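You operate a simulated robot arm through the tools that you are given. There is no shell and no other tool. Be economical: measure what you need, move in short steps, check, and stop when the job is done.

The job below is to be done with a simulated two-armed robot. You get a single attempt, and the scene is never put back.

Task
On the top of the rig one table, fold the blue cloth in half.

Only the result counts: the job must be done as asked and must still hold three seconds after the hand-in. Knocking over, shifting, dropping, spilling or breaking anything else fails it. Flat cloth is picked up by pressing the open fingertips on it (5 to 10 N) and closing them slowly along it; thin cloth reads only 2 to 8 mm in the jaws.

Robot
Two 7-joint arms with two-finger parallel grippers on one trunk, on a base that drives. Base frame: it is fixed to the floor where the robot stands at the start and does not move with it; the origin is under the middle of the robot, x ahead of it, y to its left, z up; the surface under the hand at the start is at about z = 0.8. Units: m, rad, N and s.
The left shoulder is at the start at [0.121, 0.174, 1.056], the right one opposite. With the tool pointing down near the work surface each hand reaches from about 0.36 to 0.76 m from the robot's upright axis, wherever it stands, measured 20 degrees to its own side. Places, roughly: top of the rig one table [0.4, 0, 0.8]. Payload 3.6 kg a hand.
The TCP of each hand is the grasp point between the finger pads, 0.03 m short of the fingertips. In the tool frame z runs along the fingers and y along their closing line. The gripper opens to 0.11 m. The fingers are 0.02 m wide and 0.01 m thick; the gripper's body (0.048 by 0.112 m) begins 0.055 m behind the TCP.
Orientation is that of the tool frame in the base frame, as a unit quaternion [x, y, z, w]. With the fingers straight down and closing along the base's y, the tool's x points along the base's -x, its y along +y and its z along -z.

Tools
- The arms move only by the tool arm_command. It takes "left_targets", "right_targets" or both (then of equal length, played together; a hand with none holds still); each is a list that holds one entry, the list of rows, each a list of 6 numbers: the shift along the base's x, y, z in m, then the turn, a rotation vector about the base's x, y, z in rad. In form: [[[x, y, z, wx, wy, wz], ...]]. A call has 1 to 8 rows; each row shifts and turns the commanded pose from where the row before left it. "left_grip" and "right_grip" are, for a hand that has rows, the opening in per cent of the stroke, from 0 (shut) to 100 (fully open), set as the call begins (left out, the last holds). Rows are played at 5 a second. More than 0.05 m and 0.15 rad between two rows, or a gripper value outside its range, and nothing of the call is played. Where a pose cannot be reached the arm comes as near as it can. A force on the tool above 40 N (or 10 N above the force at the start of the call, whichever is more), or a blocked arm, ends the call early, and 0.2 s more pass. Each finger travels about 0.153 m/s and halts on what it meets, pressing with about 32 N; the grip force reading is that of the motor and also rises with nothing between the fingers. The clock runs only during rows and for 0.2 s after the last one: add rows that do not move to give the fingers time. It gives the time, the measured TCP pose, the force on the tool (base axes), the opening and the grip force at its end, in the units of the frame above (readings bear some noise), with the torque about the TCP (base axes, N m) and any sound that the robot's microphone picked up.
- Cameras (640 x 400 px; columns grow to the right, rows downward): "scene" is now at [0.209, 0.0082, 1.1954]; the picture's right is [0.13, -0.99, -0.00], its down [-0.85, -0.11, -0.52] and it looks along [0.51, 0.07, -0.86] (base axes); focal length 214 px, centre (320, 200). "left" rides on the left gripper at [0.072, -0.017, -0.103] in its tool frame; the picture's right is [0.23, 0.97, 0.00], its down [-0.76, 0.18, -0.62] and it looks along [-0.61, 0.14, 0.78] (tool axes); focal length 222 px, centre (320, 200). "right" rides on the right gripper at [0.072, 0.017, -0.103] in its tool frame; the picture's right is [-0.23, 0.97, 0.00], its down [-0.76, -0.18, -0.62] and it looks along [-0.61, -0.14, 0.78] (tool axes); focal length 222 px, centre (320, 200). There is no depth. A picture from a camera that has moved, and an enlarged one, comes with that camera's place and axes in the base frame and with its lens.
- get_image(camera): a new picture of that camera. It takes no simulated time.
- raise_lower(by): slides the trunk up (or, below 0, down) by that many m; the arms and the scene camera ride with it, the base frame stays. It gives what a move gives, with no picture.
- roll_base(legs): drives the robot by 1 to 6 legs, each [ahead, left, turn to the left] in m, m and rad, along the robot's own axes; the way and the turn of a leg run together, so that a leg with both is an arc; at most 1.5 m and 3.142 rad a leg. The arms and the cameras ride along, it lands a little off, and it stops where it bumps. It gives what a move gives.
- head_to(pan, tilt): turns the head with the scene camera to pan (to the left, within 1.501 rad either way) and tilt (down, from -0.506 to 1.204), counted from straight ahead of the robot. It gives what a move gives.
- close_up(camera, box): a new picture of the part [left, top, right, bottom] of that camera's present view, enlarged. It takes no simulated time.
- finish_job(): hands the job in; it is judged then, once.

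Go step by step. Nothing tells you exact positions but the pictures and the camera data: compare them with the known pose of the tool, close in by small moves and look again before you grip or let go. The budget is 120 turns and 88 pictures, counting those below and the enlarged ones. Unless the task says otherwise, let go and move clear before handing in, and close with one line.

The tools are called after "Emit:" as a command line: name --argument value ..., lists and objects as JSON in quotes. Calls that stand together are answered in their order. arm_command: Moves the arms, as the interface text tells. Its arguments: {"type":"object","properties":{"left_targets":{"type":"array","items":{"type":"array","items":{"type":"array","items":{"type":"number"}}}},"left_grip":{"type":"number"},"right_targets":{"type":"array","items":{"type":"array","items":{"type":"array","items":{"type":"number"}}}},"right_grip":{"type":"number"}},"required":[]} The other tools are called the same way: raise_lower (by) slides the trunk up or down; roll_base (legs) drives the base; head_to (pan, tilt) turns the head that bears the scene camera; get_image (camera) takes a picture; close_up (camera, box) takes an enlarged picture of a part of a camera's view; finish_job () hands the job in.

At the start:

```text
clock: 0.0
left_position: [0.3549, 0.2067, 1.0261]
left_orientation: [0.0, 1.0, -0.001, -0.001]
left_contact_force: [-0.2, -0.2, -0.6]
left_ft_torque: [0.0, 0.02, -0.01]
left_grip_width: 0.1101
left_finger_force: 0.0
right_position: [0.4368, -0.2107, 0.9853]
right_orientation: [-0.001, 1.0, 0.0, -0.001]
right_contact_force: [0.0, -0.4, -0.7]
right_ft_torque: [-0.01, 0.02, 0.01]
right_grip_width: 0.11
right_finger_force: 0.0
trunk travel left (down, up): [-0.175, 0.588]
robot x, y, heading: [-0.0025, -0.0008, -0.0]
head pan, tilt: [0.127, 1.028]
```

scene: 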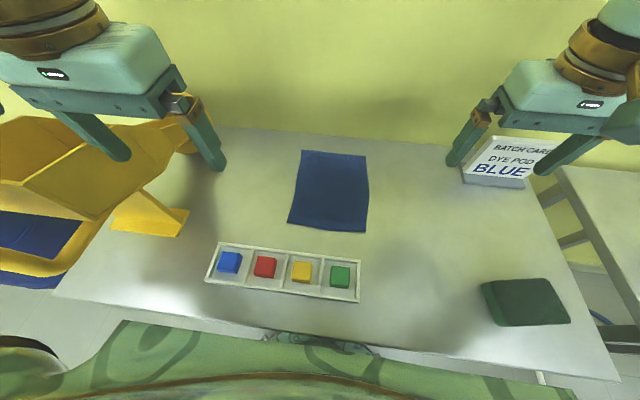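
right: 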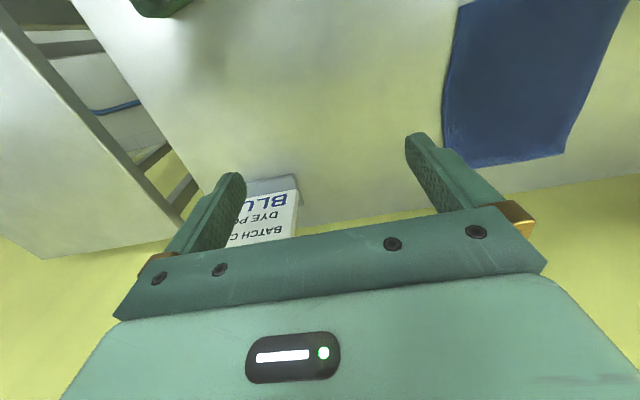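
left: 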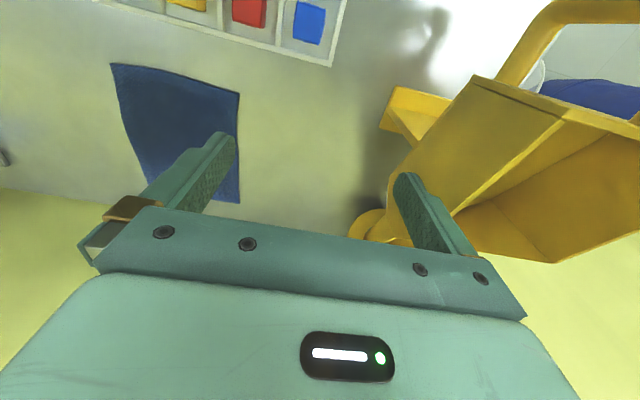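

The blue cloth lies flat at about x 0.38–0.58, y −0.06–0.10, with the tray just on its near side. I plan to pinch the two far corners and bring them over to the near edge. First I'll take a closer look.

Emit:
close_up --camera "scene" --box '[240, 130, 420, 300]'

Emit:
arm_command --left_targets '[[[0.03, -0.01, -0.02, 0, 0, 0.13], [0.04, -0.02, -0.02, 0, 0, 0.13], [0.04, -0.02, -0.02, 0, 0, 0.13], [0.04, -0.02, -0.01, 0, 0, 0.13], [0.03, -0.02, -0.01, 0, 0, 0]]]' --left_grip 40

```text
2.35 times, centred on (330, 215) of scene
camera zoom: at [0.209, 0.0082, 1.1954], right [0.13, -0.99, 0.0], down [-0.85, -0.11, -0.52], along [0.51, 0.07, -0.86], focal length 505 px, centre (296, 165)
```

zoom: 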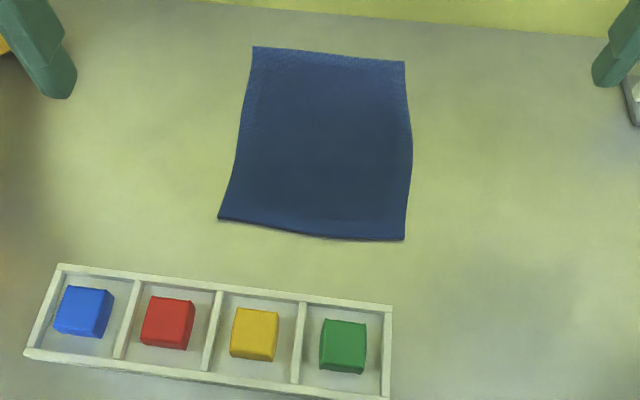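

```text
clock: 1.2
left_position: [0.5384, 0.1163, 0.9465]
left_orientation: [-0.259, 0.966, 0.0, -0.001]
left_contact_force: [0.8, -1.0, 0.2]
left_ft_torque: [0.03, 0.03, 0.0]
left_grip_width: 0.044
left_finger_force: 0.1
right_position: [0.4371, -0.2118, 0.9842]
right_orientation: [0.0, 1.0, 0.001, 0.0]
right_contact_force: [0.4, -0.9, 0.1]
right_ft_torque: [0.02, 0.0, -0.01]
right_grip_width: 0.11
right_finger_force: 0.0
trunk travel left (down, up): [-0.175, 0.588]
robot x, y, heading: [-0.0013, -0.0024, -0.001]
head pan, tilt: [0.127, 1.028]
```

The cloth's far corners are at about (0.584, 0.104) and (0.582, −0.055), and the tray's far edge is near x 0.32. I'll move both hands above the far corners, both with the same yaw so their bodies stay clear of each other.

Emit:
arm_command --left_targets '[[[0.015, -0.018, -0.02, 0, 0, 0.08], [0.015, -0.019, -0.02, 0, 0, 0], [0, 0, -0.015, 0, 0, 0], [0, 0, 0, 0, 0, 0], [0, 0, 0, 0, 0, 0], [0, 0, 0, 0, 0, 0]]]' --right_targets '[[[0.04, 0, 0, 0, 0, 0.12], [0.04, 0.01, 0, 0, 0, 0.12], [0.04, 0.02, -0.01, 0, 0, 0.12], [0.01, 0.04, -0.02, 0, 0, 0.12], [0, 0.04, -0.02, 0, 0, 0.12], [0, 0.03, 0, 0, 0, 0]]]' --left_grip 30 --right_grip 30

Emit:
get_image --camera "scene"

```text
clock: 2.6
left_position: [0.5659, 0.0784, 0.8912]
left_orientation: [-0.296, 0.955, -0.002, 0.0]
left_contact_force: [-1.0, -0.6, -0.5]
left_ft_torque: [-0.02, 0.03, 0.0]
left_grip_width: 0.0328
left_finger_force: 0.0
right_position: [0.5188, -0.1164, 0.9559]
right_orientation: [-0.249, 0.968, -0.018, 0.016]
right_contact_force: [0.6, 0.4, -0.1]
right_ft_torque: [-0.01, 0.04, -0.01]
right_grip_width: 0.0332
right_finger_force: 0.1
right hand out of reach, approached as far as the arm can: row 3, 4
trunk travel left (down, up): [-0.175, 0.588]
robot x, y, heading: [0.0011, 0.0023, 0.004]
head pan, tilt: [0.127, 1.028]
```

```text
83 pictures are left
camera scene: at [0.2095, 0.0082, 1.1953], right [0.13, -0.99, 0.0], down [-0.85, -0.11, -0.52], along [0.51, 0.07, -0.86], focal length 214 px, centre (320, 200)
```

scene: 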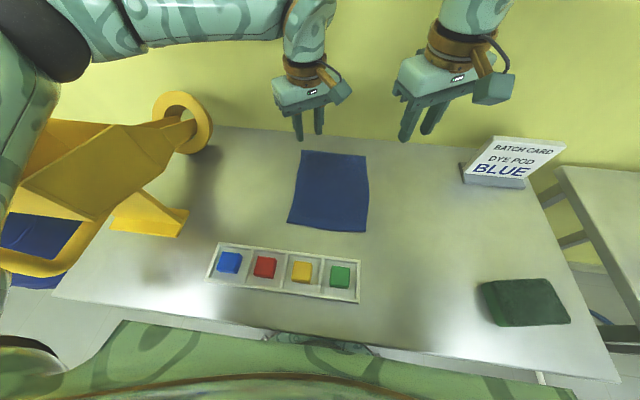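

The left hand is above its corner, but the right one was held back partway. I'll give it time and see where it settles.

Emit:
arm_command --right_targets '[[[0, 0, 0, 0, 0, 0], [0, 0.01, -0.02, 0, 0, 0], [0, 0, 0, 0, 0, 0], [0, 0, 0, 0, 0, 0]]]'

```text
clock: 3.6
left_position: [0.5659, 0.0792, 0.8906]
left_orientation: [-0.297, 0.955, -0.001, -0.001]
left_contact_force: [0.7, -0.7, 0.5]
left_ft_torque: [0.05, 0.03, -0.03]
left_grip_width: 0.033
left_finger_force: 0.0
right_position: [0.5181, -0.1068, 0.9381]
right_orientation: [-0.249, 0.968, -0.018, 0.015]
right_contact_force: [-1.2, -0.4, -0.1]
right_ft_torque: [-0.01, -0.01, 0.01]
right_grip_width: 0.0329
right_finger_force: 0.0
trunk travel left (down, up): [-0.175, 0.588]
robot x, y, heading: [0.0032, -0.0003, 0.003]
head pan, tilt: [0.127, 1.028]
```

Emit:
arm_command --right_targets '[[[0.01, 0.02, -0.01, 0.027, 0.038, 0], [0.01, 0.02, -0.01, 0, 0, 0.03], [0.01, 0.02, -0.01, 0, 0, 0.03], [0.01, 0.013, -0.01, 0, 0, 0.03], [0.008, 0, -0.008, 0, 0, 0.01], [0, 0, 0, 0, 0, 0]]]'

Emit:
get_image --camera "scene"

```text
clock: 5.0
left_position: [0.5657, 0.0794, 0.8923]
left_orientation: [-0.296, 0.955, -0.001, 0.0]
left_contact_force: [0.6, 0.3, 0.0]
left_ft_torque: [0.0, 0.04, 0.01]
left_grip_width: 0.0329
left_finger_force: 0.1
right_position: [0.5477, -0.0473, 0.9057]
right_orientation: [-0.278, 0.961, 0.001, 0.0]
right_contact_force: [-0.2, 0.5, -0.3]
right_ft_torque: [-0.02, 0.01, -0.01]
right_grip_width: 0.0328
right_finger_force: 0.1
right hand out of reach, approached as far as the arm can: row 4, 5
trunk travel left (down, up): [-0.175, 0.588]
robot x, y, heading: [0.0035, -0.0008, -0.001]
head pan, tilt: [0.127, 1.028]
```

```text
82 pictures are left
camera scene: at [0.2091, 0.0082, 1.1954], right [0.13, -0.99, 0.0], down [-0.85, -0.11, -0.52], along [0.51, 0.07, -0.86], focal length 214 px, centre (320, 200)
```

scene: 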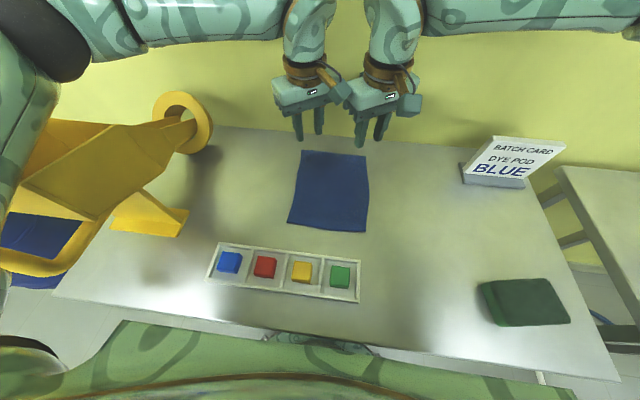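

Emit:
arm_command --right_targets '[[[0.009, 0, -0.01, 0, 0, -0.03], [0.009, 0.006, -0.006, 0, 0, 0], [0, 0.006, 0, 0, 0, 0], [0, 0, 0, 0, 0, 0]]]'

Emit:
get_image --camera "right"

Emit:
get_image --camera "left"

```text
clock: 6.1
left_position: [0.5675, 0.0816, 0.8894]
left_orientation: [-0.297, 0.955, 0.0, 0.0]
left_contact_force: [-2.4, 2.2, 0.7]
left_ft_torque: [-0.35, -0.15, -0.3]
left_grip_width: 0.0327
left_finger_force: 0.1
right_position: [0.5504, -0.0432, 0.9064]
right_orientation: [-0.28, 0.96, -0.002, 0.001]
right_contact_force: [1.3, -3.4, 0.4]
right_ft_torque: [0.29, 0.14, 0.04]
right_grip_width: 0.0332
right_finger_force: 0.0
right hand out of reach, approached as far as the arm can: row 1, 2
trunk travel left (down, up): [-0.175, 0.588]
robot x, y, heading: [0.0012, -0.0017, -0.001]
head pan, tilt: [0.127, 1.028]
stopped in row 4 (left hand): the force on the tool passed its limit at 42 N (the readings are from after the stop); the commanded pose is now the measured one
```

```text
81 pictures are left
camera right: at [0.4784, -0.0681, 1.0093], right [-0.33, 0.94, 0.0], down [0.74, 0.26, 0.62], along [0.59, 0.2, -0.78], focal length 222 px, centre (320, 200)
```

right: 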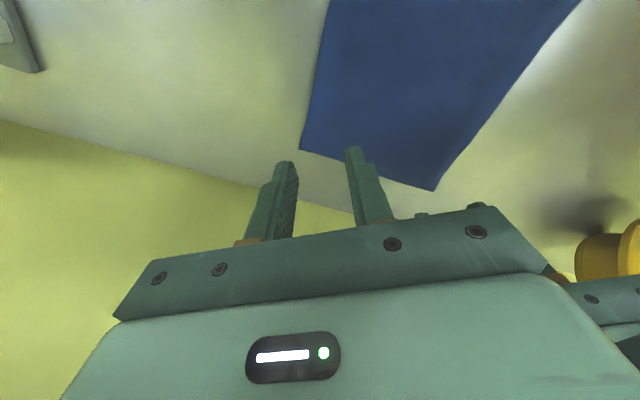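

```text
80 pictures are left
camera left: at [0.5181, 0.0266, 0.9942], right [-0.74, 0.67, 0.0], down [0.53, 0.58, 0.62], along [0.42, 0.46, -0.78], focal length 222 px, centre (320, 200)
```

left: 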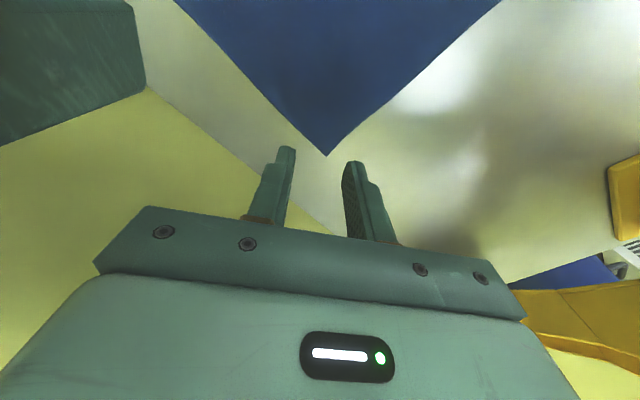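

The hands touched: the left hand's camera side met the right hand. I'll back them apart and turn both to zero yaw, closing along y, where 0.12 m spacing fits.

Emit:
arm_command --left_targets '[[[0, 0.03, 0, 0, 0, 0], [0, 0.01, 0, 0, 0, -0.12], [0, 0, 0, 0, 0, -0.12], [0, 0, 0, 0, 0, -0.12], [0, 0, 0, 0, 0, -0.12], [0, 0, 0, 0, 0, -0.123], [0, 0, 0, 0, 0, 0]]]' --right_targets '[[[-0.01, -0.04, 0, 0, 0, 0], [0, -0.01, 0, 0, 0, -0.12], [0, 0, 0, 0, 0, -0.12], [0, 0, 0, 0, 0, -0.12], [0, 0, 0, 0, 0, -0.12], [0, 0, 0, 0, 0, -0.088], [0, 0, 0, 0, 0, 0]]]' --left_grip 20 --right_grip 20

```text
clock: 7.7
left_position: [0.5679, 0.1207, 0.8908]
left_orientation: [0.001, 1.0, 0.0, 0.001]
left_contact_force: [-0.2, 0.3, 0.2]
left_ft_torque: [0.0, -0.05, -0.01]
left_grip_width: 0.0222
left_finger_force: 0.1
right_position: [0.5402, -0.0931, 0.9072]
right_orientation: [0.001, 1.0, -0.003, -0.001]
right_contact_force: [-0.1, -0.3, 0.1]
right_ft_torque: [0.0, 0.0, 0.02]
right_grip_width: 0.0221
right_finger_force: 0.0
trunk travel left (down, up): [-0.175, 0.588]
robot x, y, heading: [0.0004, -0.0032, -0.001]
head pan, tilt: [0.127, 1.028]
```

Emit:
arm_command --left_targets '[[[0.006, -0.01, -0.01, 0, 0, 0], [0, -0.01, -0.01, 0, 0, 0], [0, -0.01, -0.01, 0, 0, 0], [0, -0.007, -0.01, 0, 0, 0], [0, 0, 0, 0, 0, 0]]]' --right_targets '[[[0.01, 0.014, -0.014, 0, 0, 0], [0.01, 0.014, -0.014, 0, 0, 0], [0.01, 0.014, -0.014, 0, 0, 0], [0.004, 0.014, -0.014, 0, 0, 0], [0, 0, 0, 0, 0, 0]]]'

Emit:
get_image --camera "right"

Emit:
get_image --camera "left"

Emit:
close_up --camera "scene" --box '[240, 50, 420, 220]'

```text
clock: 8.9
left_position: [0.5731, 0.0851, 0.8496]
left_orientation: [0.0, 1.0, 0.0, 0.0]
left_contact_force: [-0.7, -0.1, -0.3]
left_ft_torque: [0.0, 0.02, -0.01]
left_grip_width: 0.0222
left_finger_force: 0.1
right_position: [0.5737, -0.038, 0.8497]
right_orientation: [0.001, 1.0, -0.002, 0.0]
right_contact_force: [0.6, 0.5, 0.4]
right_ft_torque: [0.01, -0.04, 0.01]
right_grip_width: 0.0223
right_finger_force: 0.1
trunk travel left (down, up): [-0.175, 0.588]
robot x, y, heading: [-0.0026, 0.0009, -0.002]
head pan, tilt: [0.127, 1.028]
```

```text
79 pictures are left
camera right: at [0.5007, -0.0195, 0.9534], right [0.23, 0.97, 0.0], down [0.76, -0.18, 0.62], along [0.61, -0.14, -0.78], focal length 222 px, centre (320, 200)
```

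right: 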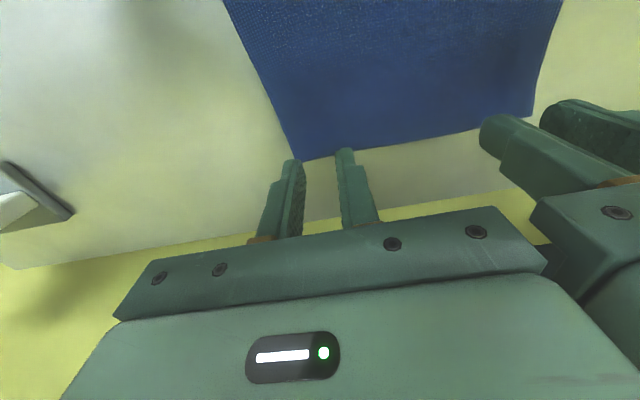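

```text
78 pictures are left
camera left: at [0.5017, 0.0682, 0.9543], right [-0.23, 0.97, 0.0], down [0.76, 0.18, 0.62], along [0.61, 0.14, -0.78], focal length 222 px, centre (320, 200)
```

left: 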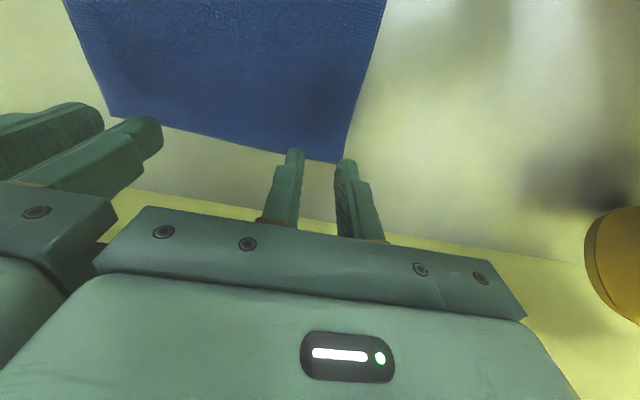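

```text
2.35 times, centred on (330, 135) of scene
camera zoom: at [0.2091, 0.0081, 1.1954], right [0.13, -0.99, 0.0], down [-0.85, -0.11, -0.52], along [0.51, 0.07, -0.86], focal length 505 px, centre (296, 353)
```

zoom: 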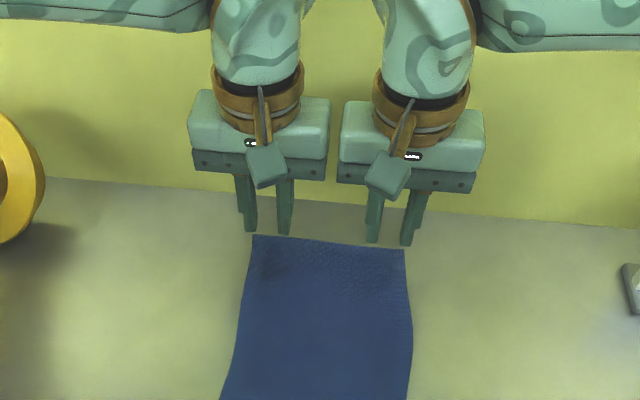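

Corner positions check out from the hand cameras: (0.582, 0.105) and (0.580, −0.056). Now I'll descend gently until contact.

Emit:
arm_command --left_targets '[[[0, -0.002, -0.005, 0, 0, 0], [0, 0, -0.005, 0, 0, 0], [0, 0, -0.004, 0, 0, 0], [0, 0, -0.002, 0, 0, 0], [0, 0, 0, 0, 0, 0]]]' --right_targets '[[[0, 0.001, -0.005, 0, 0, 0], [0, 0, -0.005, 0, 0, 0], [0, 0, -0.004, 0, 0, 0], [0, 0, -0.002, 0, 0, 0], [0, 0, 0, 0, 0, 0]]]'

```text
clock: 10.1
left_position: [0.5723, 0.0824, 0.8352]
left_orientation: [-0.001, 1.0, -0.001, 0.0]
left_contact_force: [0.3, 0.2, 1.0]
left_ft_torque: [0.0, -0.02, 0.03]
left_grip_width: 0.022
left_finger_force: 0.1
right_position: [0.573, -0.0361, 0.8342]
right_orientation: [0.001, 1.0, -0.002, 0.0]
right_contact_force: [0.7, 1.0, 2.1]
right_ft_torque: [0.02, 0.0, -0.02]
right_grip_width: 0.0221
right_finger_force: 0.1
trunk travel left (down, up): [-0.175, 0.588]
robot x, y, heading: [-0.0003, -0.002, 0.002]
head pan, tilt: [0.127, 1.028]
```

Contact is just beginning. I'll press a bit further.

Emit:
arm_command --left_targets '[[[0, 0, -0.002, 0, 0, 0], [0, 0, -0.001, 0, 0, 0], [0, 0, 0, 0, 0, 0]]]' --right_targets '[[[0, 0, -0.001, 0, 0, 0], [0, 0, -0.001, 0, 0, 0], [0, 0, 0, 0, 0, 0]]]'

```text
clock: 10.9
left_position: [0.5733, 0.0816, 0.8331]
left_orientation: [0.0, 1.0, -0.001, 0.001]
left_contact_force: [1.0, 0.1, 10.6]
left_ft_torque: [-0.06, -0.01, 0.01]
left_grip_width: 0.0221
left_finger_force: 0.1
right_position: [0.5736, -0.0363, 0.833]
right_orientation: [0.002, 1.0, -0.002, 0.001]
right_contact_force: [1.7, 1.1, 10.3]
right_ft_torque: [0.05, -0.02, 0.0]
right_grip_width: 0.022
right_finger_force: 0.1
trunk travel left (down, up): [-0.175, 0.588]
robot x, y, heading: [-0.0004, 0.0066, 0.002]
head pan, tilt: [0.127, 1.028]
```

Both hands press at about 10 N. I'll close in small steps.

Emit:
arm_command --left_targets '[[[0, 0, -0.0003, 0, 0, 0]]]' --right_targets '[[[0, 0, -0.0003, 0, 0, 0]]]' --left_grip 15 --right_grip 15

Emit:
arm_command --left_targets '[[[0, 0, 0, 0, 0, 0]]]' --right_targets '[[[0, 0, 0, 0, 0, 0]]]' --left_grip 10 --right_grip 10

Emit:
arm_command --left_targets '[[[0, 0, 0, 0, 0, 0]]]' --right_targets '[[[0, 0, 0, 0, 0, 0]]]' --left_grip 5 --right_grip 5

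Emit:
arm_command --left_targets '[[[0, 0, 0, 0, 0, 0], [0, 0, 0, 0, 0, 0]]]' --right_targets '[[[0, 0, 0, 0, 0, 0], [0, 0, 0, 0, 0, 0]]]' --left_grip 0 --right_grip 0

Emit:
get_image --camera "right"

Emit:
get_image --camera "left"

```text
clock: 11.3
left_position: [0.5716, 0.0815, 0.8332]
left_orientation: [0.0, 1.0, 0.0, 0.002]
left_contact_force: [1.9, -2.2, 12.2]
left_ft_torque: [-0.07, -0.07, 0.01]
left_grip_width: 0.0154
left_finger_force: 0.0
right_position: [0.5715, -0.0369, 0.8318]
right_orientation: [0.0, 1.0, 0.0, 0.002]
right_contact_force: [1.4, 1.4, 13.2]
right_ft_torque: [0.09, 0.03, -0.01]
right_grip_width: 0.0162
right_finger_force: 0.0
trunk travel left (down, up): [-0.175, 0.588]
robot x, y, heading: [-0.001, -0.0032, 0.002]
head pan, tilt: [0.127, 1.028]
```

```text
clock: 11.7
left_position: [0.5718, 0.0815, 0.8325]
left_orientation: [0.0, 1.0, -0.001, 0.001]
left_contact_force: [1.3, -2.0, 13.6]
left_ft_torque: [-0.05, 0.01, -0.01]
left_grip_width: 0.0095
left_finger_force: 0.1
right_position: [0.5717, -0.0368, 0.8319]
right_orientation: [0.001, 1.0, -0.002, 0.002]
right_contact_force: [0.5, 0.4, 15.2]
right_ft_torque: [0.09, 0.02, -0.05]
right_grip_width: 0.0113
right_finger_force: 0.7
trunk travel left (down, up): [-0.175, 0.588]
robot x, y, heading: [0.0012, -0.0019, -0.007]
head pan, tilt: [0.127, 1.028]
```

```text
clock: 12.1
left_position: [0.5719, 0.0825, 0.8327]
left_orientation: [0.0, 1.0, -0.001, 0.001]
left_contact_force: [1.0, -1.3, 13.8]
left_ft_torque: [-0.07, 0.04, -0.04]
left_grip_width: 0.0029
left_finger_force: 0.1
right_position: [0.5704, -0.0367, 0.8322]
right_orientation: [0.0, 1.0, -0.001, 0.001]
right_contact_force: [0.0, 2.6, 15.2]
right_ft_torque: [0.15, 0.05, -0.02]
right_grip_width: 0.0064
right_finger_force: 0.5
trunk travel left (down, up): [-0.175, 0.588]
robot x, y, heading: [0.0001, -0.0019, -0.005]
head pan, tilt: [0.127, 1.028]
```

```text
clock: 12.7
left_position: [0.5718, 0.0831, 0.8325]
left_orientation: [0.001, 1.0, 0.0, 0.001]
left_contact_force: [-0.5, -2.9, 15.0]
left_ft_torque: [-0.06, 0.08, -0.02]
left_grip_width: 0.0
left_finger_force: 32.0
right_position: [0.5711, -0.0366, 0.8331]
right_orientation: [0.0, 1.0, -0.002, 0.002]
right_contact_force: [0.0, 3.6, 16.5]
right_ft_torque: [0.18, 0.02, 0.0]
right_grip_width: 0.0036
right_finger_force: 32.5
trunk travel left (down, up): [-0.175, 0.588]
robot x, y, heading: [-0.0026, -0.0006, -0.004]
head pan, tilt: [0.127, 1.028]
```

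```text
76 pictures are left
camera right: at [0.4975, -0.0188, 0.9362], right [0.23, 0.97, 0.0], down [0.76, -0.18, 0.63], along [0.61, -0.14, -0.78], focal length 222 px, centre (320, 200)
```

right: 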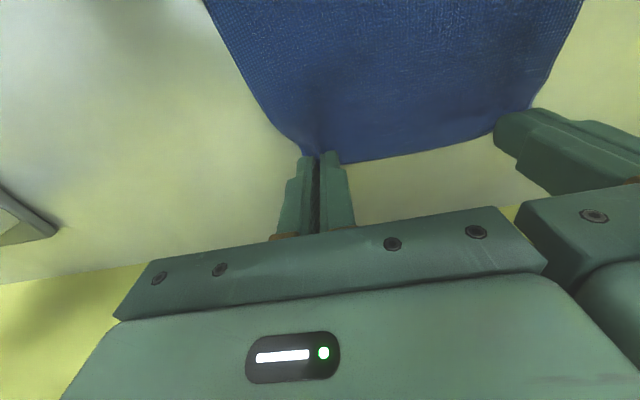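

```text
75 pictures are left
camera left: at [0.4995, 0.0657, 0.9362], right [-0.23, 0.97, 0.0], down [0.76, 0.18, 0.62], along [0.61, 0.14, -0.78], focal length 222 px, centre (320, 200)
```

left: 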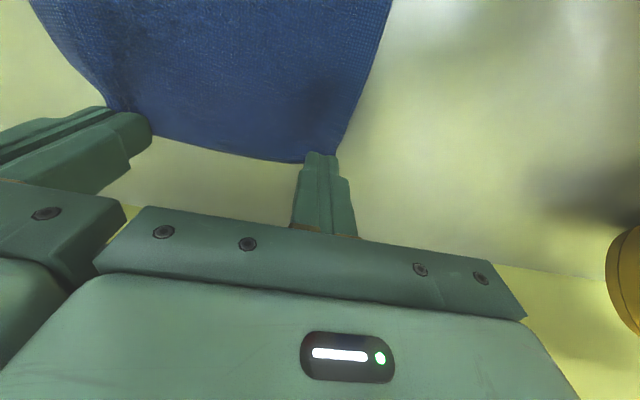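

The right hand holds cloth (3.6 mm), but the left one slipped off. I'll retry the left with a wider opening and slightly further in.

Emit:
arm_command --left_targets '[[[0, 0, 0.012, 0, 0, 0], [-0.007, -0.002, 0, 0, 0, 0], [0, 0, 0, 0, 0, 0], [0, 0, -0.008, 0, 0, 0], [0, 0, -0.004, 0, 0, 0], [0, 0, 0, 0, 0, 0]]]' --left_grip 28

Emit:
get_image --camera "left"

```text
clock: 14.1
left_position: [0.5656, 0.0811, 0.833]
left_orientation: [0.0, 1.0, -0.001, 0.001]
left_contact_force: [-0.4, 0.4, 5.2]
left_ft_torque: [-0.08, 0.0, -0.01]
left_grip_width: 0.0307
left_finger_force: 0.0
right_position: [0.5712, -0.0373, 0.8331]
right_orientation: [0.0, 1.0, -0.002, 0.001]
right_contact_force: [-2.0, 1.6, 21.7]
right_ft_torque: [0.09, 0.13, -0.04]
right_grip_width: 0.0032
right_finger_force: 31.9
trunk travel left (down, up): [-0.175, 0.588]
robot x, y, heading: [0.003, -0.0007, 0.0]
head pan, tilt: [0.127, 1.028]
```

```text
74 pictures are left
camera left: at [0.4929, 0.0646, 0.9365], right [-0.23, 0.97, 0.0], down [0.76, 0.18, 0.62], along [0.61, 0.14, -0.78], focal length 222 px, centre (320, 200)
```

left: 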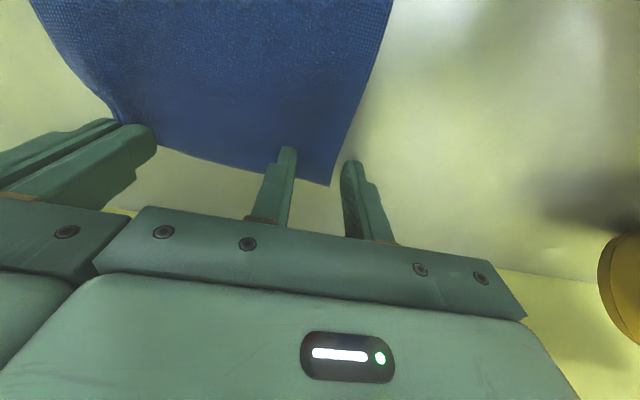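

The right hand's gathering pulled the left corner in to y≈0.094. I'll lean the already closed right hand outward to make room, and lift the left hand to reposition it at y≈0.073.

Emit:
arm_command --left_targets '[[[0, 0, 0.008, 0, 0, 0], [0, 0, 0, 0, 0, 0], [0, 0, 0, 0, 0, 0], [0, 0, 0, 0, 0, 0]]]' --right_targets '[[[0, 0, 0.005, 0, 0, 0], [0, -0.0035, 0.001, 0.12, 0, 0], [0, -0.0035, 0.001, 0.12, 0, 0], [0, 0, 0, 0, 0, 0]]]' --left_grip 26

Emit:
arm_command --left_targets '[[[0.003, -0.004, 0, 0, 0, 0], [0, -0.004, 0, 0, 0, 0], [0, 0, 0, 0, 0, 0]]]'

Emit:
get_image --camera "left"

Emit:
close_up --camera "scene" --box '[240, 50, 420, 220]'

```text
clock: 15.1
left_position: [0.565, 0.0798, 0.8394]
left_orientation: [0.0, 1.0, -0.001, 0.0]
left_contact_force: [-0.3, 0.3, 0.9]
left_ft_torque: [0.02, -0.02, -0.01]
left_grip_width: 0.0285
left_finger_force: 0.1
right_position: [0.5717, -0.0424, 0.8377]
right_orientation: [0.0, 0.993, 0.118, 0.001]
right_contact_force: [0.0, -0.2, 0.5]
right_ft_torque: [-0.06, -0.01, -0.02]
right_grip_width: 0.0035
right_finger_force: 32.1
trunk travel left (down, up): [-0.175, 0.588]
robot x, y, heading: [0.0004, 0.001, 0.004]
head pan, tilt: [0.127, 1.028]
```

```text
clock: 15.9
left_position: [0.5701, 0.0717, 0.84]
left_orientation: [0.0, 1.0, -0.001, 0.0]
left_contact_force: [0.2, -0.6, 0.3]
left_ft_torque: [-0.03, -0.01, 0.01]
left_grip_width: 0.0285
left_finger_force: 0.0
right_position: [0.573, -0.0432, 0.8377]
right_orientation: [0.001, 0.993, 0.119, -0.001]
right_contact_force: [-0.2, 0.1, -0.3]
right_ft_torque: [-0.09, 0.02, -0.02]
right_grip_width: 0.0033
right_finger_force: 32.2
trunk travel left (down, up): [-0.175, 0.588]
robot x, y, heading: [-0.0024, 0.0024, 0.004]
head pan, tilt: [0.127, 1.028]
```

```text
73 pictures are left
camera left: at [0.498, 0.055, 0.943], right [-0.23, 0.97, 0.0], down [0.76, 0.18, 0.62], along [0.61, 0.14, -0.78], focal length 222 px, centre (320, 200)
```

left: 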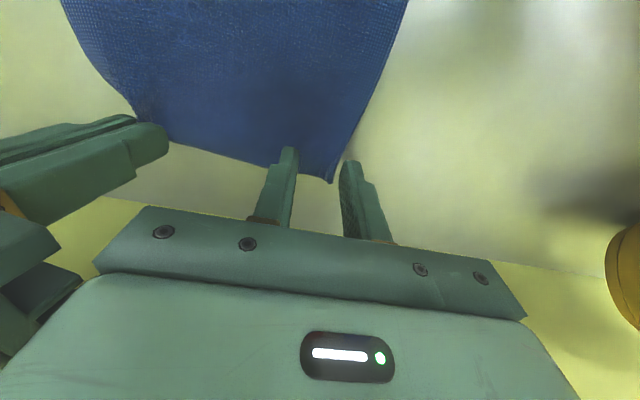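

```text
2.35 times, centred on (330, 135) of scene
camera zoom: at [0.2092, 0.0083, 1.1953], right [0.13, -0.99, 0.0], down [-0.85, -0.11, -0.52], along [0.51, 0.07, -0.86], focal length 505 px, centre (296, 353)
```

zoom: 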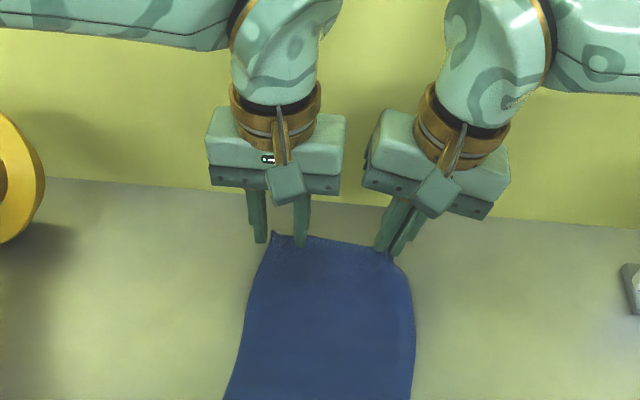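

The corner is now at about (0.590, 0.085) and slightly curled, and there is room. I'll shift the left hand to y≈0.064 and press again.

Emit:
arm_command --left_targets '[[[0.003, -0.003, 0.008, 0, 0, 0], [0.003, -0.005, 0, 0, 0, 0], [0, 0, -0.005, 0, 0, 0], [0, 0, -0.005, 0, 0, 0], [0, 0, -0.004, 0, 0, 0], [0, 0, -0.001, 0, 0, 0], [0, 0, 0, 0, 0, 0]]]'

Emit:
get_image --camera "left"

```text
clock: 17.5
left_position: [0.5751, 0.0635, 0.8322]
left_orientation: [0.001, 1.0, -0.001, 0.001]
left_contact_force: [0.3, 0.7, 9.1]
left_ft_torque: [-0.04, 0.01, 0.01]
left_grip_width: 0.0282
left_finger_force: 0.0
right_position: [0.5722, -0.0434, 0.8381]
right_orientation: [0.001, 0.993, 0.118, 0.0]
right_contact_force: [-0.3, -0.8, -0.9]
right_ft_torque: [-0.05, 0.0, -0.02]
right_grip_width: 0.0032
right_finger_force: 32.0
trunk travel left (down, up): [-0.175, 0.588]
robot x, y, heading: [-0.0025, -0.0013, 0.0]
head pan, tilt: [0.127, 1.028]
```

```text
71 pictures are left
camera left: at [0.5034, 0.0477, 0.9368], right [-0.23, 0.97, 0.0], down [0.76, 0.18, 0.62], along [0.61, 0.14, -0.78], focal length 222 px, centre (320, 200)
```

left: 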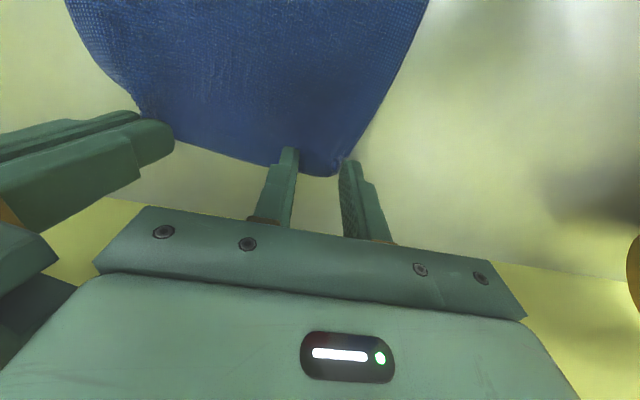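

Both left fingers are now on the cloth at 9 N. I'll close in steps.

Emit:
arm_command --left_targets '[[[0, 0, 0, 0, 0, 0]]]' --left_grip 20

Emit:
arm_command --left_targets '[[[0, 0, 0, 0, 0, 0]]]' --left_grip 15

Emit:
arm_command --left_targets '[[[0, 0, 0, 0, 0, 0]]]' --left_grip 10

Emit:
arm_command --left_targets '[[[0, 0, 0, 0, 0, 0]]]' --left_grip 5

Emit:
arm_command --left_targets '[[[0, 0, 0, 0, 0, 0], [0, 0, 0, 0, 0, 0]]]' --left_grip 0

Emit:
get_image --camera "left"

```text
clock: 17.9
left_position: [0.5743, 0.0632, 0.8331]
left_orientation: [0.0, 1.0, -0.001, 0.0]
left_contact_force: [0.2, 0.1, 7.0]
left_ft_torque: [-0.06, 0.01, -0.01]
left_grip_width: 0.0216
left_finger_force: 0.0
right_position: [0.5719, -0.0434, 0.8382]
right_orientation: [0.001, 0.993, 0.119, 0.0]
right_contact_force: [-0.1, -0.4, -0.4]
right_ft_torque: [-0.05, -0.01, -0.01]
right_grip_width: 0.0031
right_finger_force: 32.0
trunk travel left (down, up): [-0.175, 0.588]
robot x, y, heading: [-0.0004, 0.0003, -0.003]
head pan, tilt: [0.127, 1.028]
```

```text
clock: 18.3
left_position: [0.5757, 0.0633, 0.8344]
left_orientation: [0.0, 1.0, -0.001, 0.0]
left_contact_force: [1.0, -0.2, 7.7]
left_ft_torque: [-0.09, 0.05, 0.02]
left_grip_width: 0.0159
left_finger_force: 0.0
right_position: [0.5717, -0.0429, 0.8374]
right_orientation: [0.001, 0.993, 0.118, 0.001]
right_contact_force: [-0.1, 0.6, 0.0]
right_ft_torque: [-0.05, -0.01, 0.02]
right_grip_width: 0.0033
right_finger_force: 32.0
trunk travel left (down, up): [-0.175, 0.588]
robot x, y, heading: [0.0016, 0.0003, -0.003]
head pan, tilt: [0.127, 1.028]
```

```text
clock: 18.7
left_position: [0.5758, 0.0635, 0.8323]
left_orientation: [0.001, 1.0, -0.001, 0.0]
left_contact_force: [-0.1, -0.1, 9.0]
left_ft_torque: [-0.07, 0.03, 0.02]
left_grip_width: 0.0105
left_finger_force: 0.0
right_position: [0.5727, -0.0431, 0.8383]
right_orientation: [0.0, 0.993, 0.119, -0.001]
right_contact_force: [-1.2, -0.3, -0.5]
right_ft_torque: [-0.05, 0.03, 0.01]
right_grip_width: 0.0029
right_finger_force: 31.9
trunk travel left (down, up): [-0.175, 0.588]
robot x, y, heading: [-0.0009, 0.0011, 0.003]
head pan, tilt: [0.127, 1.028]
```

```text
clock: 19.1
left_position: [0.575, 0.0641, 0.8329]
left_orientation: [0.0, 1.0, -0.001, 0.0]
left_contact_force: [0.2, -2.0, 9.6]
left_ft_torque: [-0.07, 0.07, -0.03]
left_grip_width: 0.0072
left_finger_force: 1.1
right_position: [0.5729, -0.0429, 0.8383]
right_orientation: [0.001, 0.993, 0.118, 0.001]
right_contact_force: [-0.4, 0.3, 0.2]
right_ft_torque: [-0.07, -0.01, 0.01]
right_grip_width: 0.0033
right_finger_force: 31.9
trunk travel left (down, up): [-0.175, 0.588]
robot x, y, heading: [0.0009, -0.0011, 0.001]
head pan, tilt: [0.127, 1.028]
```

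```text
clock: 19.7
left_position: [0.5743, 0.0631, 0.8328]
left_orientation: [0.0, 1.0, -0.001, 0.0]
left_contact_force: [0.7, -2.1, 9.7]
left_ft_torque: [-0.07, 0.05, -0.03]
left_grip_width: 0.0045
left_finger_force: 31.9
right_position: [0.5719, -0.0428, 0.8375]
right_orientation: [0.001, 0.993, 0.118, 0.0]
right_contact_force: [-0.4, 1.6, 0.2]
right_ft_torque: [-0.02, 0.01, -0.04]
right_grip_width: 0.0029
right_finger_force: 32.2
trunk travel left (down, up): [-0.175, 0.588]
robot x, y, heading: [-0.0015, -0.0004, -0.004]
head pan, tilt: [0.127, 1.028]
```

```text
70 pictures are left
camera left: at [0.5032, 0.0476, 0.9366], right [-0.23, 0.97, 0.0], down [0.76, 0.18, 0.62], along [0.61, 0.14, -0.78], focal length 222 px, centre (320, 200)
```

left: 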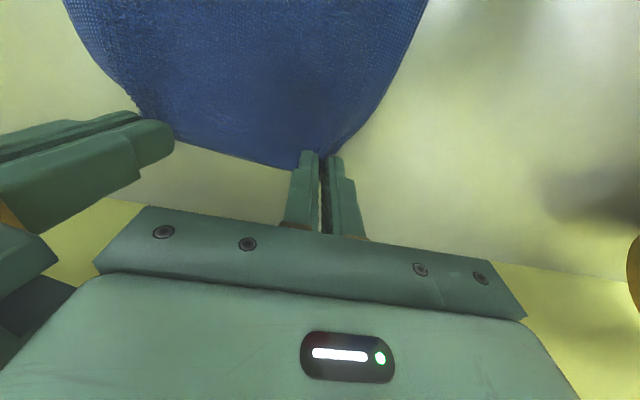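

Both corners are gripped (4.5 and 3 mm). Next comes the first part of the lifting arc, leaning the left hand outward a little, and then a check.

Emit:
arm_command --left_targets '[[[-0.001, 0.001, 0.008, 0, 0, 0], [-0.002, 0.003, 0.016, -0.06, 0, 0], [-0.009, 0.003, 0.022, -0.06, 0, 0], [-0.0145, 0, 0.019, 0, 0, 0], [0, 0, 0, 0, 0, 0]]]' --right_targets '[[[-0.001, 0, 0.008, 0, 0, 0], [-0.002, 0, 0.016, 0, 0, 0], [-0.009, 0, 0.022, 0, 0, 0], [-0.0145, 0, 0.019, 0, 0, 0], [0, 0, 0, 0, 0, 0]]]'

Emit:
close_up --camera "scene" --box '[220, 60, 440, 260]'

Emit:
get_image --camera "left"

```text
clock: 20.9
left_position: [0.5488, 0.0706, 0.8968]
left_orientation: [0.0, 0.998, -0.06, -0.001]
left_contact_force: [-0.3, -4.2, 0.0]
left_ft_torque: [-0.03, 0.05, 0.0]
left_grip_width: 0.0044
left_finger_force: 32.5
right_position: [0.5457, -0.0442, 0.9045]
right_orientation: [0.0, 0.993, 0.119, 0.0]
right_contact_force: [-0.3, 4.7, -1.0]
right_ft_torque: [0.03, -0.02, 0.0]
right_grip_width: 0.003
right_finger_force: 32.0
trunk travel left (down, up): [-0.175, 0.588]
robot x, y, heading: [-0.0005, -0.0061, -0.001]
head pan, tilt: [0.127, 1.028]
```

```text
2.00 times, centred on (330, 160) of scene
camera zoom: at [0.2097, 0.0083, 1.1952], right [0.13, -0.99, 0.0], down [-0.85, -0.11, -0.52], along [0.51, 0.07, -0.86], focal length 429 px, centre (300, 280)
```

zoom: 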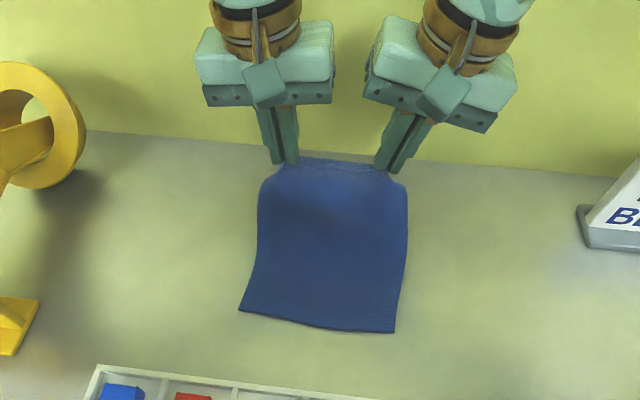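

```text
68 pictures are left
camera left: at [0.4774, 0.0671, 1.0026], right [-0.23, 0.97, -0.12], down [0.76, 0.25, 0.6], along [0.61, 0.05, -0.79], focal length 222 px, centre (320, 200)
```

left: 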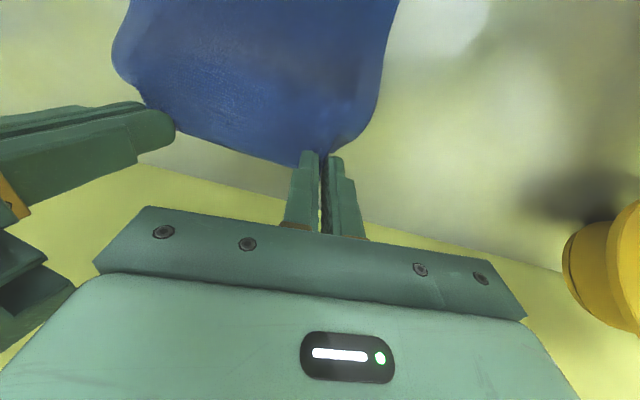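

The grip is even and the cloth hangs square. The near edge is now at x≈0.396, so the fold line should be at x≈0.496. I'll carry on over the top of the arc while tilting the hands back.

Emit:
arm_command --left_targets '[[[-0.017, -0.001, 0.01, 0, -0.06, 0], [-0.017, 0, 0.007, 0, -0.06, 0], [-0.017, 0, 0.002, 0, -0.06, 0], [-0.017, 0, -0.003, 0, -0.06, 0], [-0.017, 0, -0.007, 0, -0.06, 0], [0, 0, 0, 0, 0, 0]]]' --right_targets '[[[-0.017, 0.001, 0.01, 0, -0.06, 0], [-0.017, 0, 0.007, 0, -0.06, 0], [-0.017, 0, 0.002, 0, -0.06, 0], [-0.017, 0, -0.003, 0, -0.06, 0], [-0.017, 0, -0.007, 0, -0.06, 0], [0, 0, 0, 0, 0, 0]]]'

Emit:
get_image --camera "scene"

```text
clock: 22.3
left_position: [0.4649, 0.0706, 0.9058]
left_orientation: [0.008, 0.987, -0.059, 0.149]
left_contact_force: [-0.1, 0.0, 0.3]
left_ft_torque: [0.06, 0.01, 0.02]
left_grip_width: 0.0046
left_finger_force: 32.0
right_position: [0.4607, -0.0415, 0.9123]
right_orientation: [-0.017, 0.982, 0.116, 0.148]
right_contact_force: [-0.9, -0.2, 0.0]
right_ft_torque: [-0.03, 0.04, -0.07]
right_grip_width: 0.0032
right_finger_force: 32.7
trunk travel left (down, up): [-0.175, 0.588]
robot x, y, heading: [-0.0026, 0.0036, -0.002]
head pan, tilt: [0.127, 1.028]
```

```text
67 pictures are left
camera scene: at [0.2093, 0.0082, 1.1953], right [0.13, -0.99, 0.0], down [-0.85, -0.11, -0.52], along [0.51, 0.07, -0.86], focal length 214 px, centre (320, 200)
```

scene: 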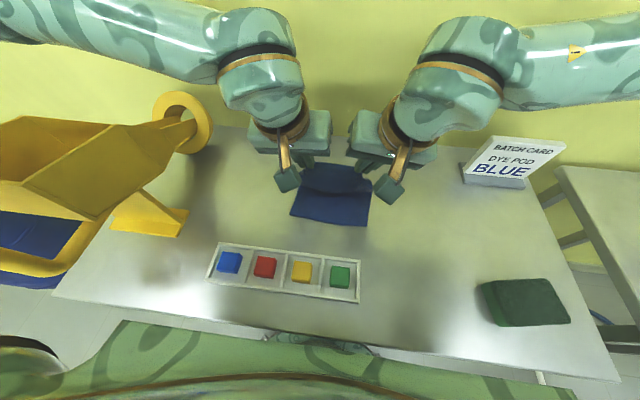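

Emit:
arm_command --left_targets '[[[-0.02, 0, -0.009, 0, -0.04, 0], [-0.02, 0, -0.015, 0, -0.04, 0], [-0.016, 0, -0.018, 0, -0.02, 0], [0, 0, 0, 0, 0, 0]]]' --right_targets '[[[-0.018, 0, -0.01, 0, -0.04, 0], [-0.019, 0, -0.016, 0, -0.04, 0], [-0.015, 0, -0.019, 0, -0.02, 0], [0, 0, 0, 0, 0, 0]]]'

Emit:
close_up --camera "scene" --box '[220, 110, 440, 260]'

Emit:
get_image --camera "left"

Emit:
get_image --camera "right"

```text
clock: 23.3
left_position: [0.4061, 0.0702, 0.8647]
left_orientation: [0.012, 0.978, -0.06, 0.199]
left_contact_force: [-0.7, -1.2, -0.8]
left_ft_torque: [0.01, 0.01, 0.0]
left_grip_width: 0.0044
left_finger_force: 31.6
right_position: [0.4099, -0.0419, 0.8671]
right_orientation: [-0.023, 0.973, 0.116, 0.198]
right_contact_force: [-0.4, 0.7, -0.8]
right_ft_torque: [0.02, -0.01, -0.05]
right_grip_width: 0.0031
right_finger_force: 32.2
trunk travel left (down, up): [-0.175, 0.588]
robot x, y, heading: [0.0024, -0.0015, 0.0]
head pan, tilt: [0.127, 1.028]
```

```text
2.67 times, centred on (330, 185) of scene
camera zoom: at [0.209, 0.0082, 1.1954], right [0.13, -0.99, 0.0], down [-0.85, -0.11, -0.52], along [0.51, 0.07, -0.86], focal length 572 px, centre (293, 240)
```

zoom: 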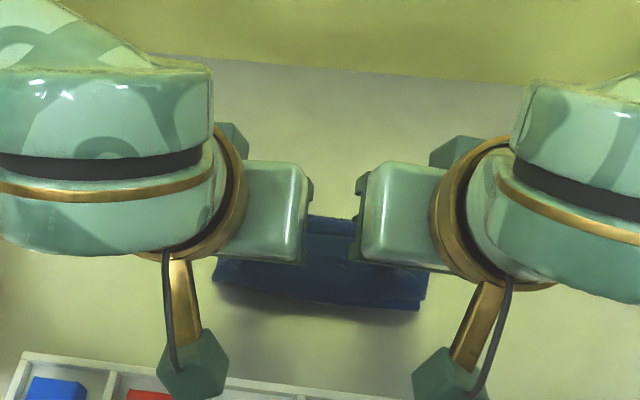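

```text
65 pictures are left
camera left: at [0.2998, 0.0662, 0.9334], right [-0.16, 0.97, -0.2], down [0.47, 0.25, 0.85], along [0.87, 0.05, -0.49], focal length 222 px, centre (320, 200)
```

left: 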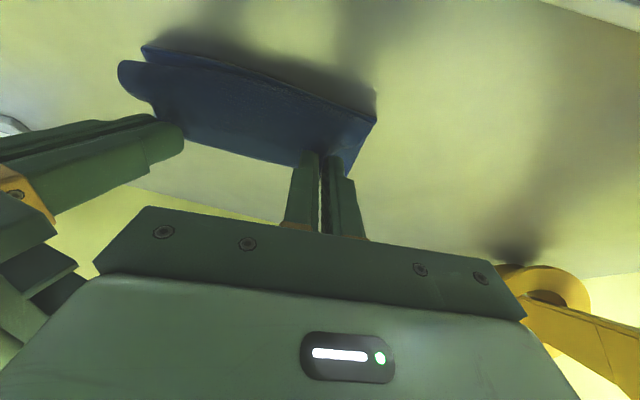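

```text
64 pictures are left
camera right: at [0.3015, -0.05, 0.937], right [0.12, 0.95, 0.3], down [0.48, -0.32, 0.82], along [0.87, 0.05, -0.49], focal length 222 px, centre (320, 200)
```

right: 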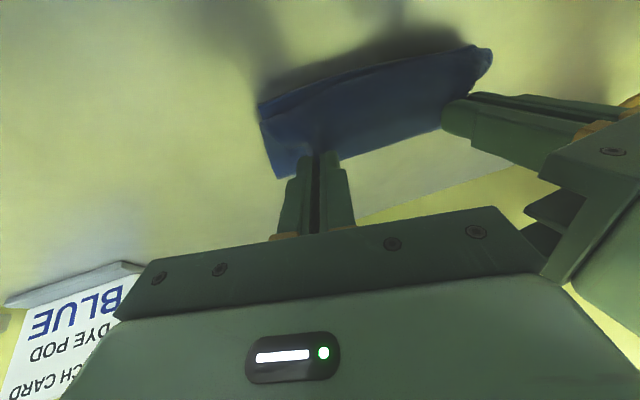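

The folded layer is over the near half and the held edge hangs slightly above the near edge. I'll tilt the hands further back so the held edge lays over, and lower.

Emit:
arm_command --left_targets '[[[-0.004, 0, -0.005, 0, -0.1, 0], [-0.003, 0, -0.006, 0, -0.1, 0], [-0.003, 0, -0.006, 0, -0.1, 0], [0, 0, -0.004, 0, 0, 0], [0, 0, 0, 0, 0, 0]]]' --right_targets '[[[-0.005, 0, -0.006, 0, -0.1, 0], [-0.004, 0, -0.006, 0, -0.1, 0], [-0.004, 0, -0.006, 0, -0.1, 0], [0, 0, -0.004, 0, 0, 0], [0, 0, 0, 0, 0, 0]]]'

Emit:
get_image --camera "left"

Emit:
get_image --camera "right"

```text
clock: 24.5
left_position: [0.4105, 0.0585, 0.8401]
left_orientation: [0.02, 0.938, -0.055, 0.342]
left_contact_force: [-5.2, 18.6, -3.7]
left_ft_torque: [-0.69, -0.61, -1.26]
left_grip_width: 0.0044
left_finger_force: 32.0
left hand out of reach, approached as far as the arm can: row 2, 3
right_position: [0.4034, -0.0313, 0.8449]
right_orientation: [-0.039, 0.933, 0.109, 0.341]
right_contact_force: [4.6, -19.0, 5.7]
right_ft_torque: [1.12, 0.52, 0.58]
right_grip_width: 0.0028
right_finger_force: 32.2
right hand out of reach, approached as far as the arm can: row 2, 3
trunk travel left (down, up): [-0.175, 0.588]
robot x, y, heading: [0.0016, 0.0004, -0.008]
head pan, tilt: [0.127, 1.028]
```

```text
63 pictures are left
camera left: at [0.2881, 0.0544, 0.8726], right [-0.1, 0.97, -0.23], down [0.2, 0.25, 0.95], along [0.98, 0.05, -0.22], focal length 222 px, centre (320, 200)
```

left: 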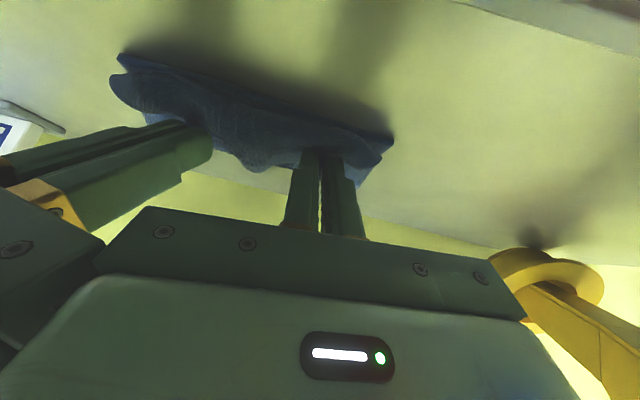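

```text
62 pictures are left
camera right: at [0.2803, -0.0381, 0.8787], right [0.03, 0.95, 0.32], down [0.22, -0.32, 0.92], along [0.98, 0.04, -0.21], focal length 222 px, centre (320, 200)
```

right: 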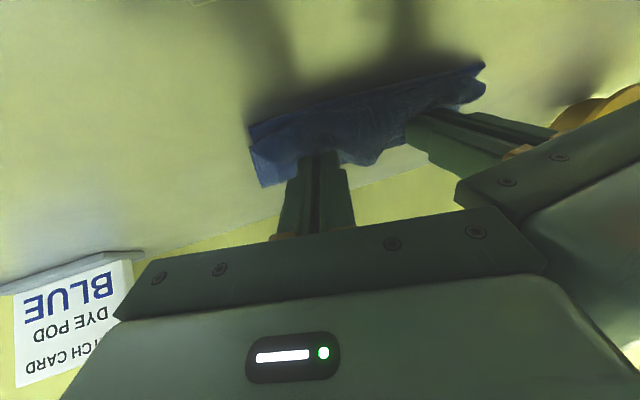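

The tilt went past reach and pushed the hands together. I'll undo part of the tilt and spread them again.

Emit:
arm_command --left_targets '[[[0.002, 0.004, 0.006, 0, 0.08, 0], [0, 0.005, 0.003, 0, 0.08, 0], [0, 0.003, 0, 0, 0.04, 0], [0, 0, 0, 0, 0, 0], [0, 0, 0, 0, 0, 0]]]' --right_targets '[[[0.002, -0.004, 0.006, 0, 0.08, 0], [0, -0.005, 0.003, 0, 0.08, 0], [0, -0.003, 0, 0, 0.04, 0], [0, 0, 0, 0, 0, 0], [0, 0, 0, 0, 0, 0]]]'

Emit:
get_image --camera "left"

Emit:
close_up --camera "scene" --box '[220, 110, 440, 260]'

```text
clock: 25.7
left_position: [0.4127, 0.0704, 0.8482]
left_orientation: [0.015, 0.967, -0.058, 0.246]
left_contact_force: [0.9, -0.4, 1.0]
left_ft_torque: [0.0, -0.01, 0.03]
left_grip_width: 0.0042
left_finger_force: 31.6
right_position: [0.4061, -0.0424, 0.8532]
right_orientation: [-0.028, 0.962, 0.114, 0.246]
right_contact_force: [-0.2, -0.1, -0.1]
right_ft_torque: [0.02, 0.0, -0.08]
right_grip_width: 0.003
right_finger_force: 32.3
trunk travel left (down, up): [-0.175, 0.588]
robot x, y, heading: [0.0005, 0.003, 0.005]
head pan, tilt: [0.127, 1.028]
```

```text
61 pictures are left
camera left: at [0.3001, 0.0661, 0.906], right [-0.14, 0.97, -0.21], down [0.38, 0.25, 0.89], along [0.91, 0.05, -0.41], focal length 222 px, centre (320, 200)
```

left: 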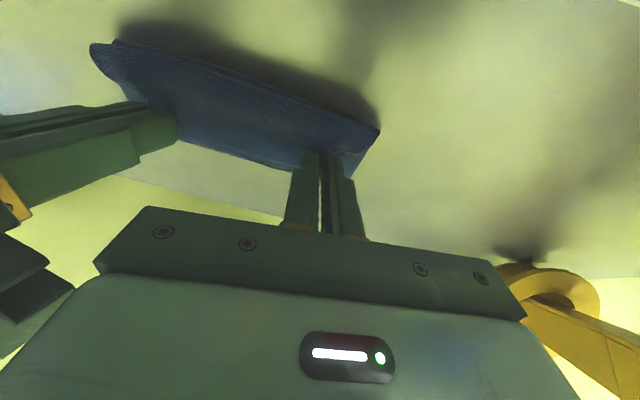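

```text
2.67 times, centred on (330, 185) of scene
camera zoom: at [0.2091, 0.0082, 1.1954], right [0.13, -0.99, 0.0], down [-0.85, -0.11, -0.52], along [0.51, 0.07, -0.86], focal length 572 px, centre (293, 240)
```

zoom: 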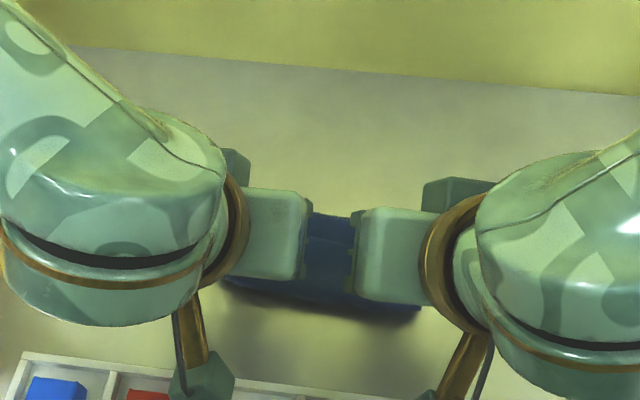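

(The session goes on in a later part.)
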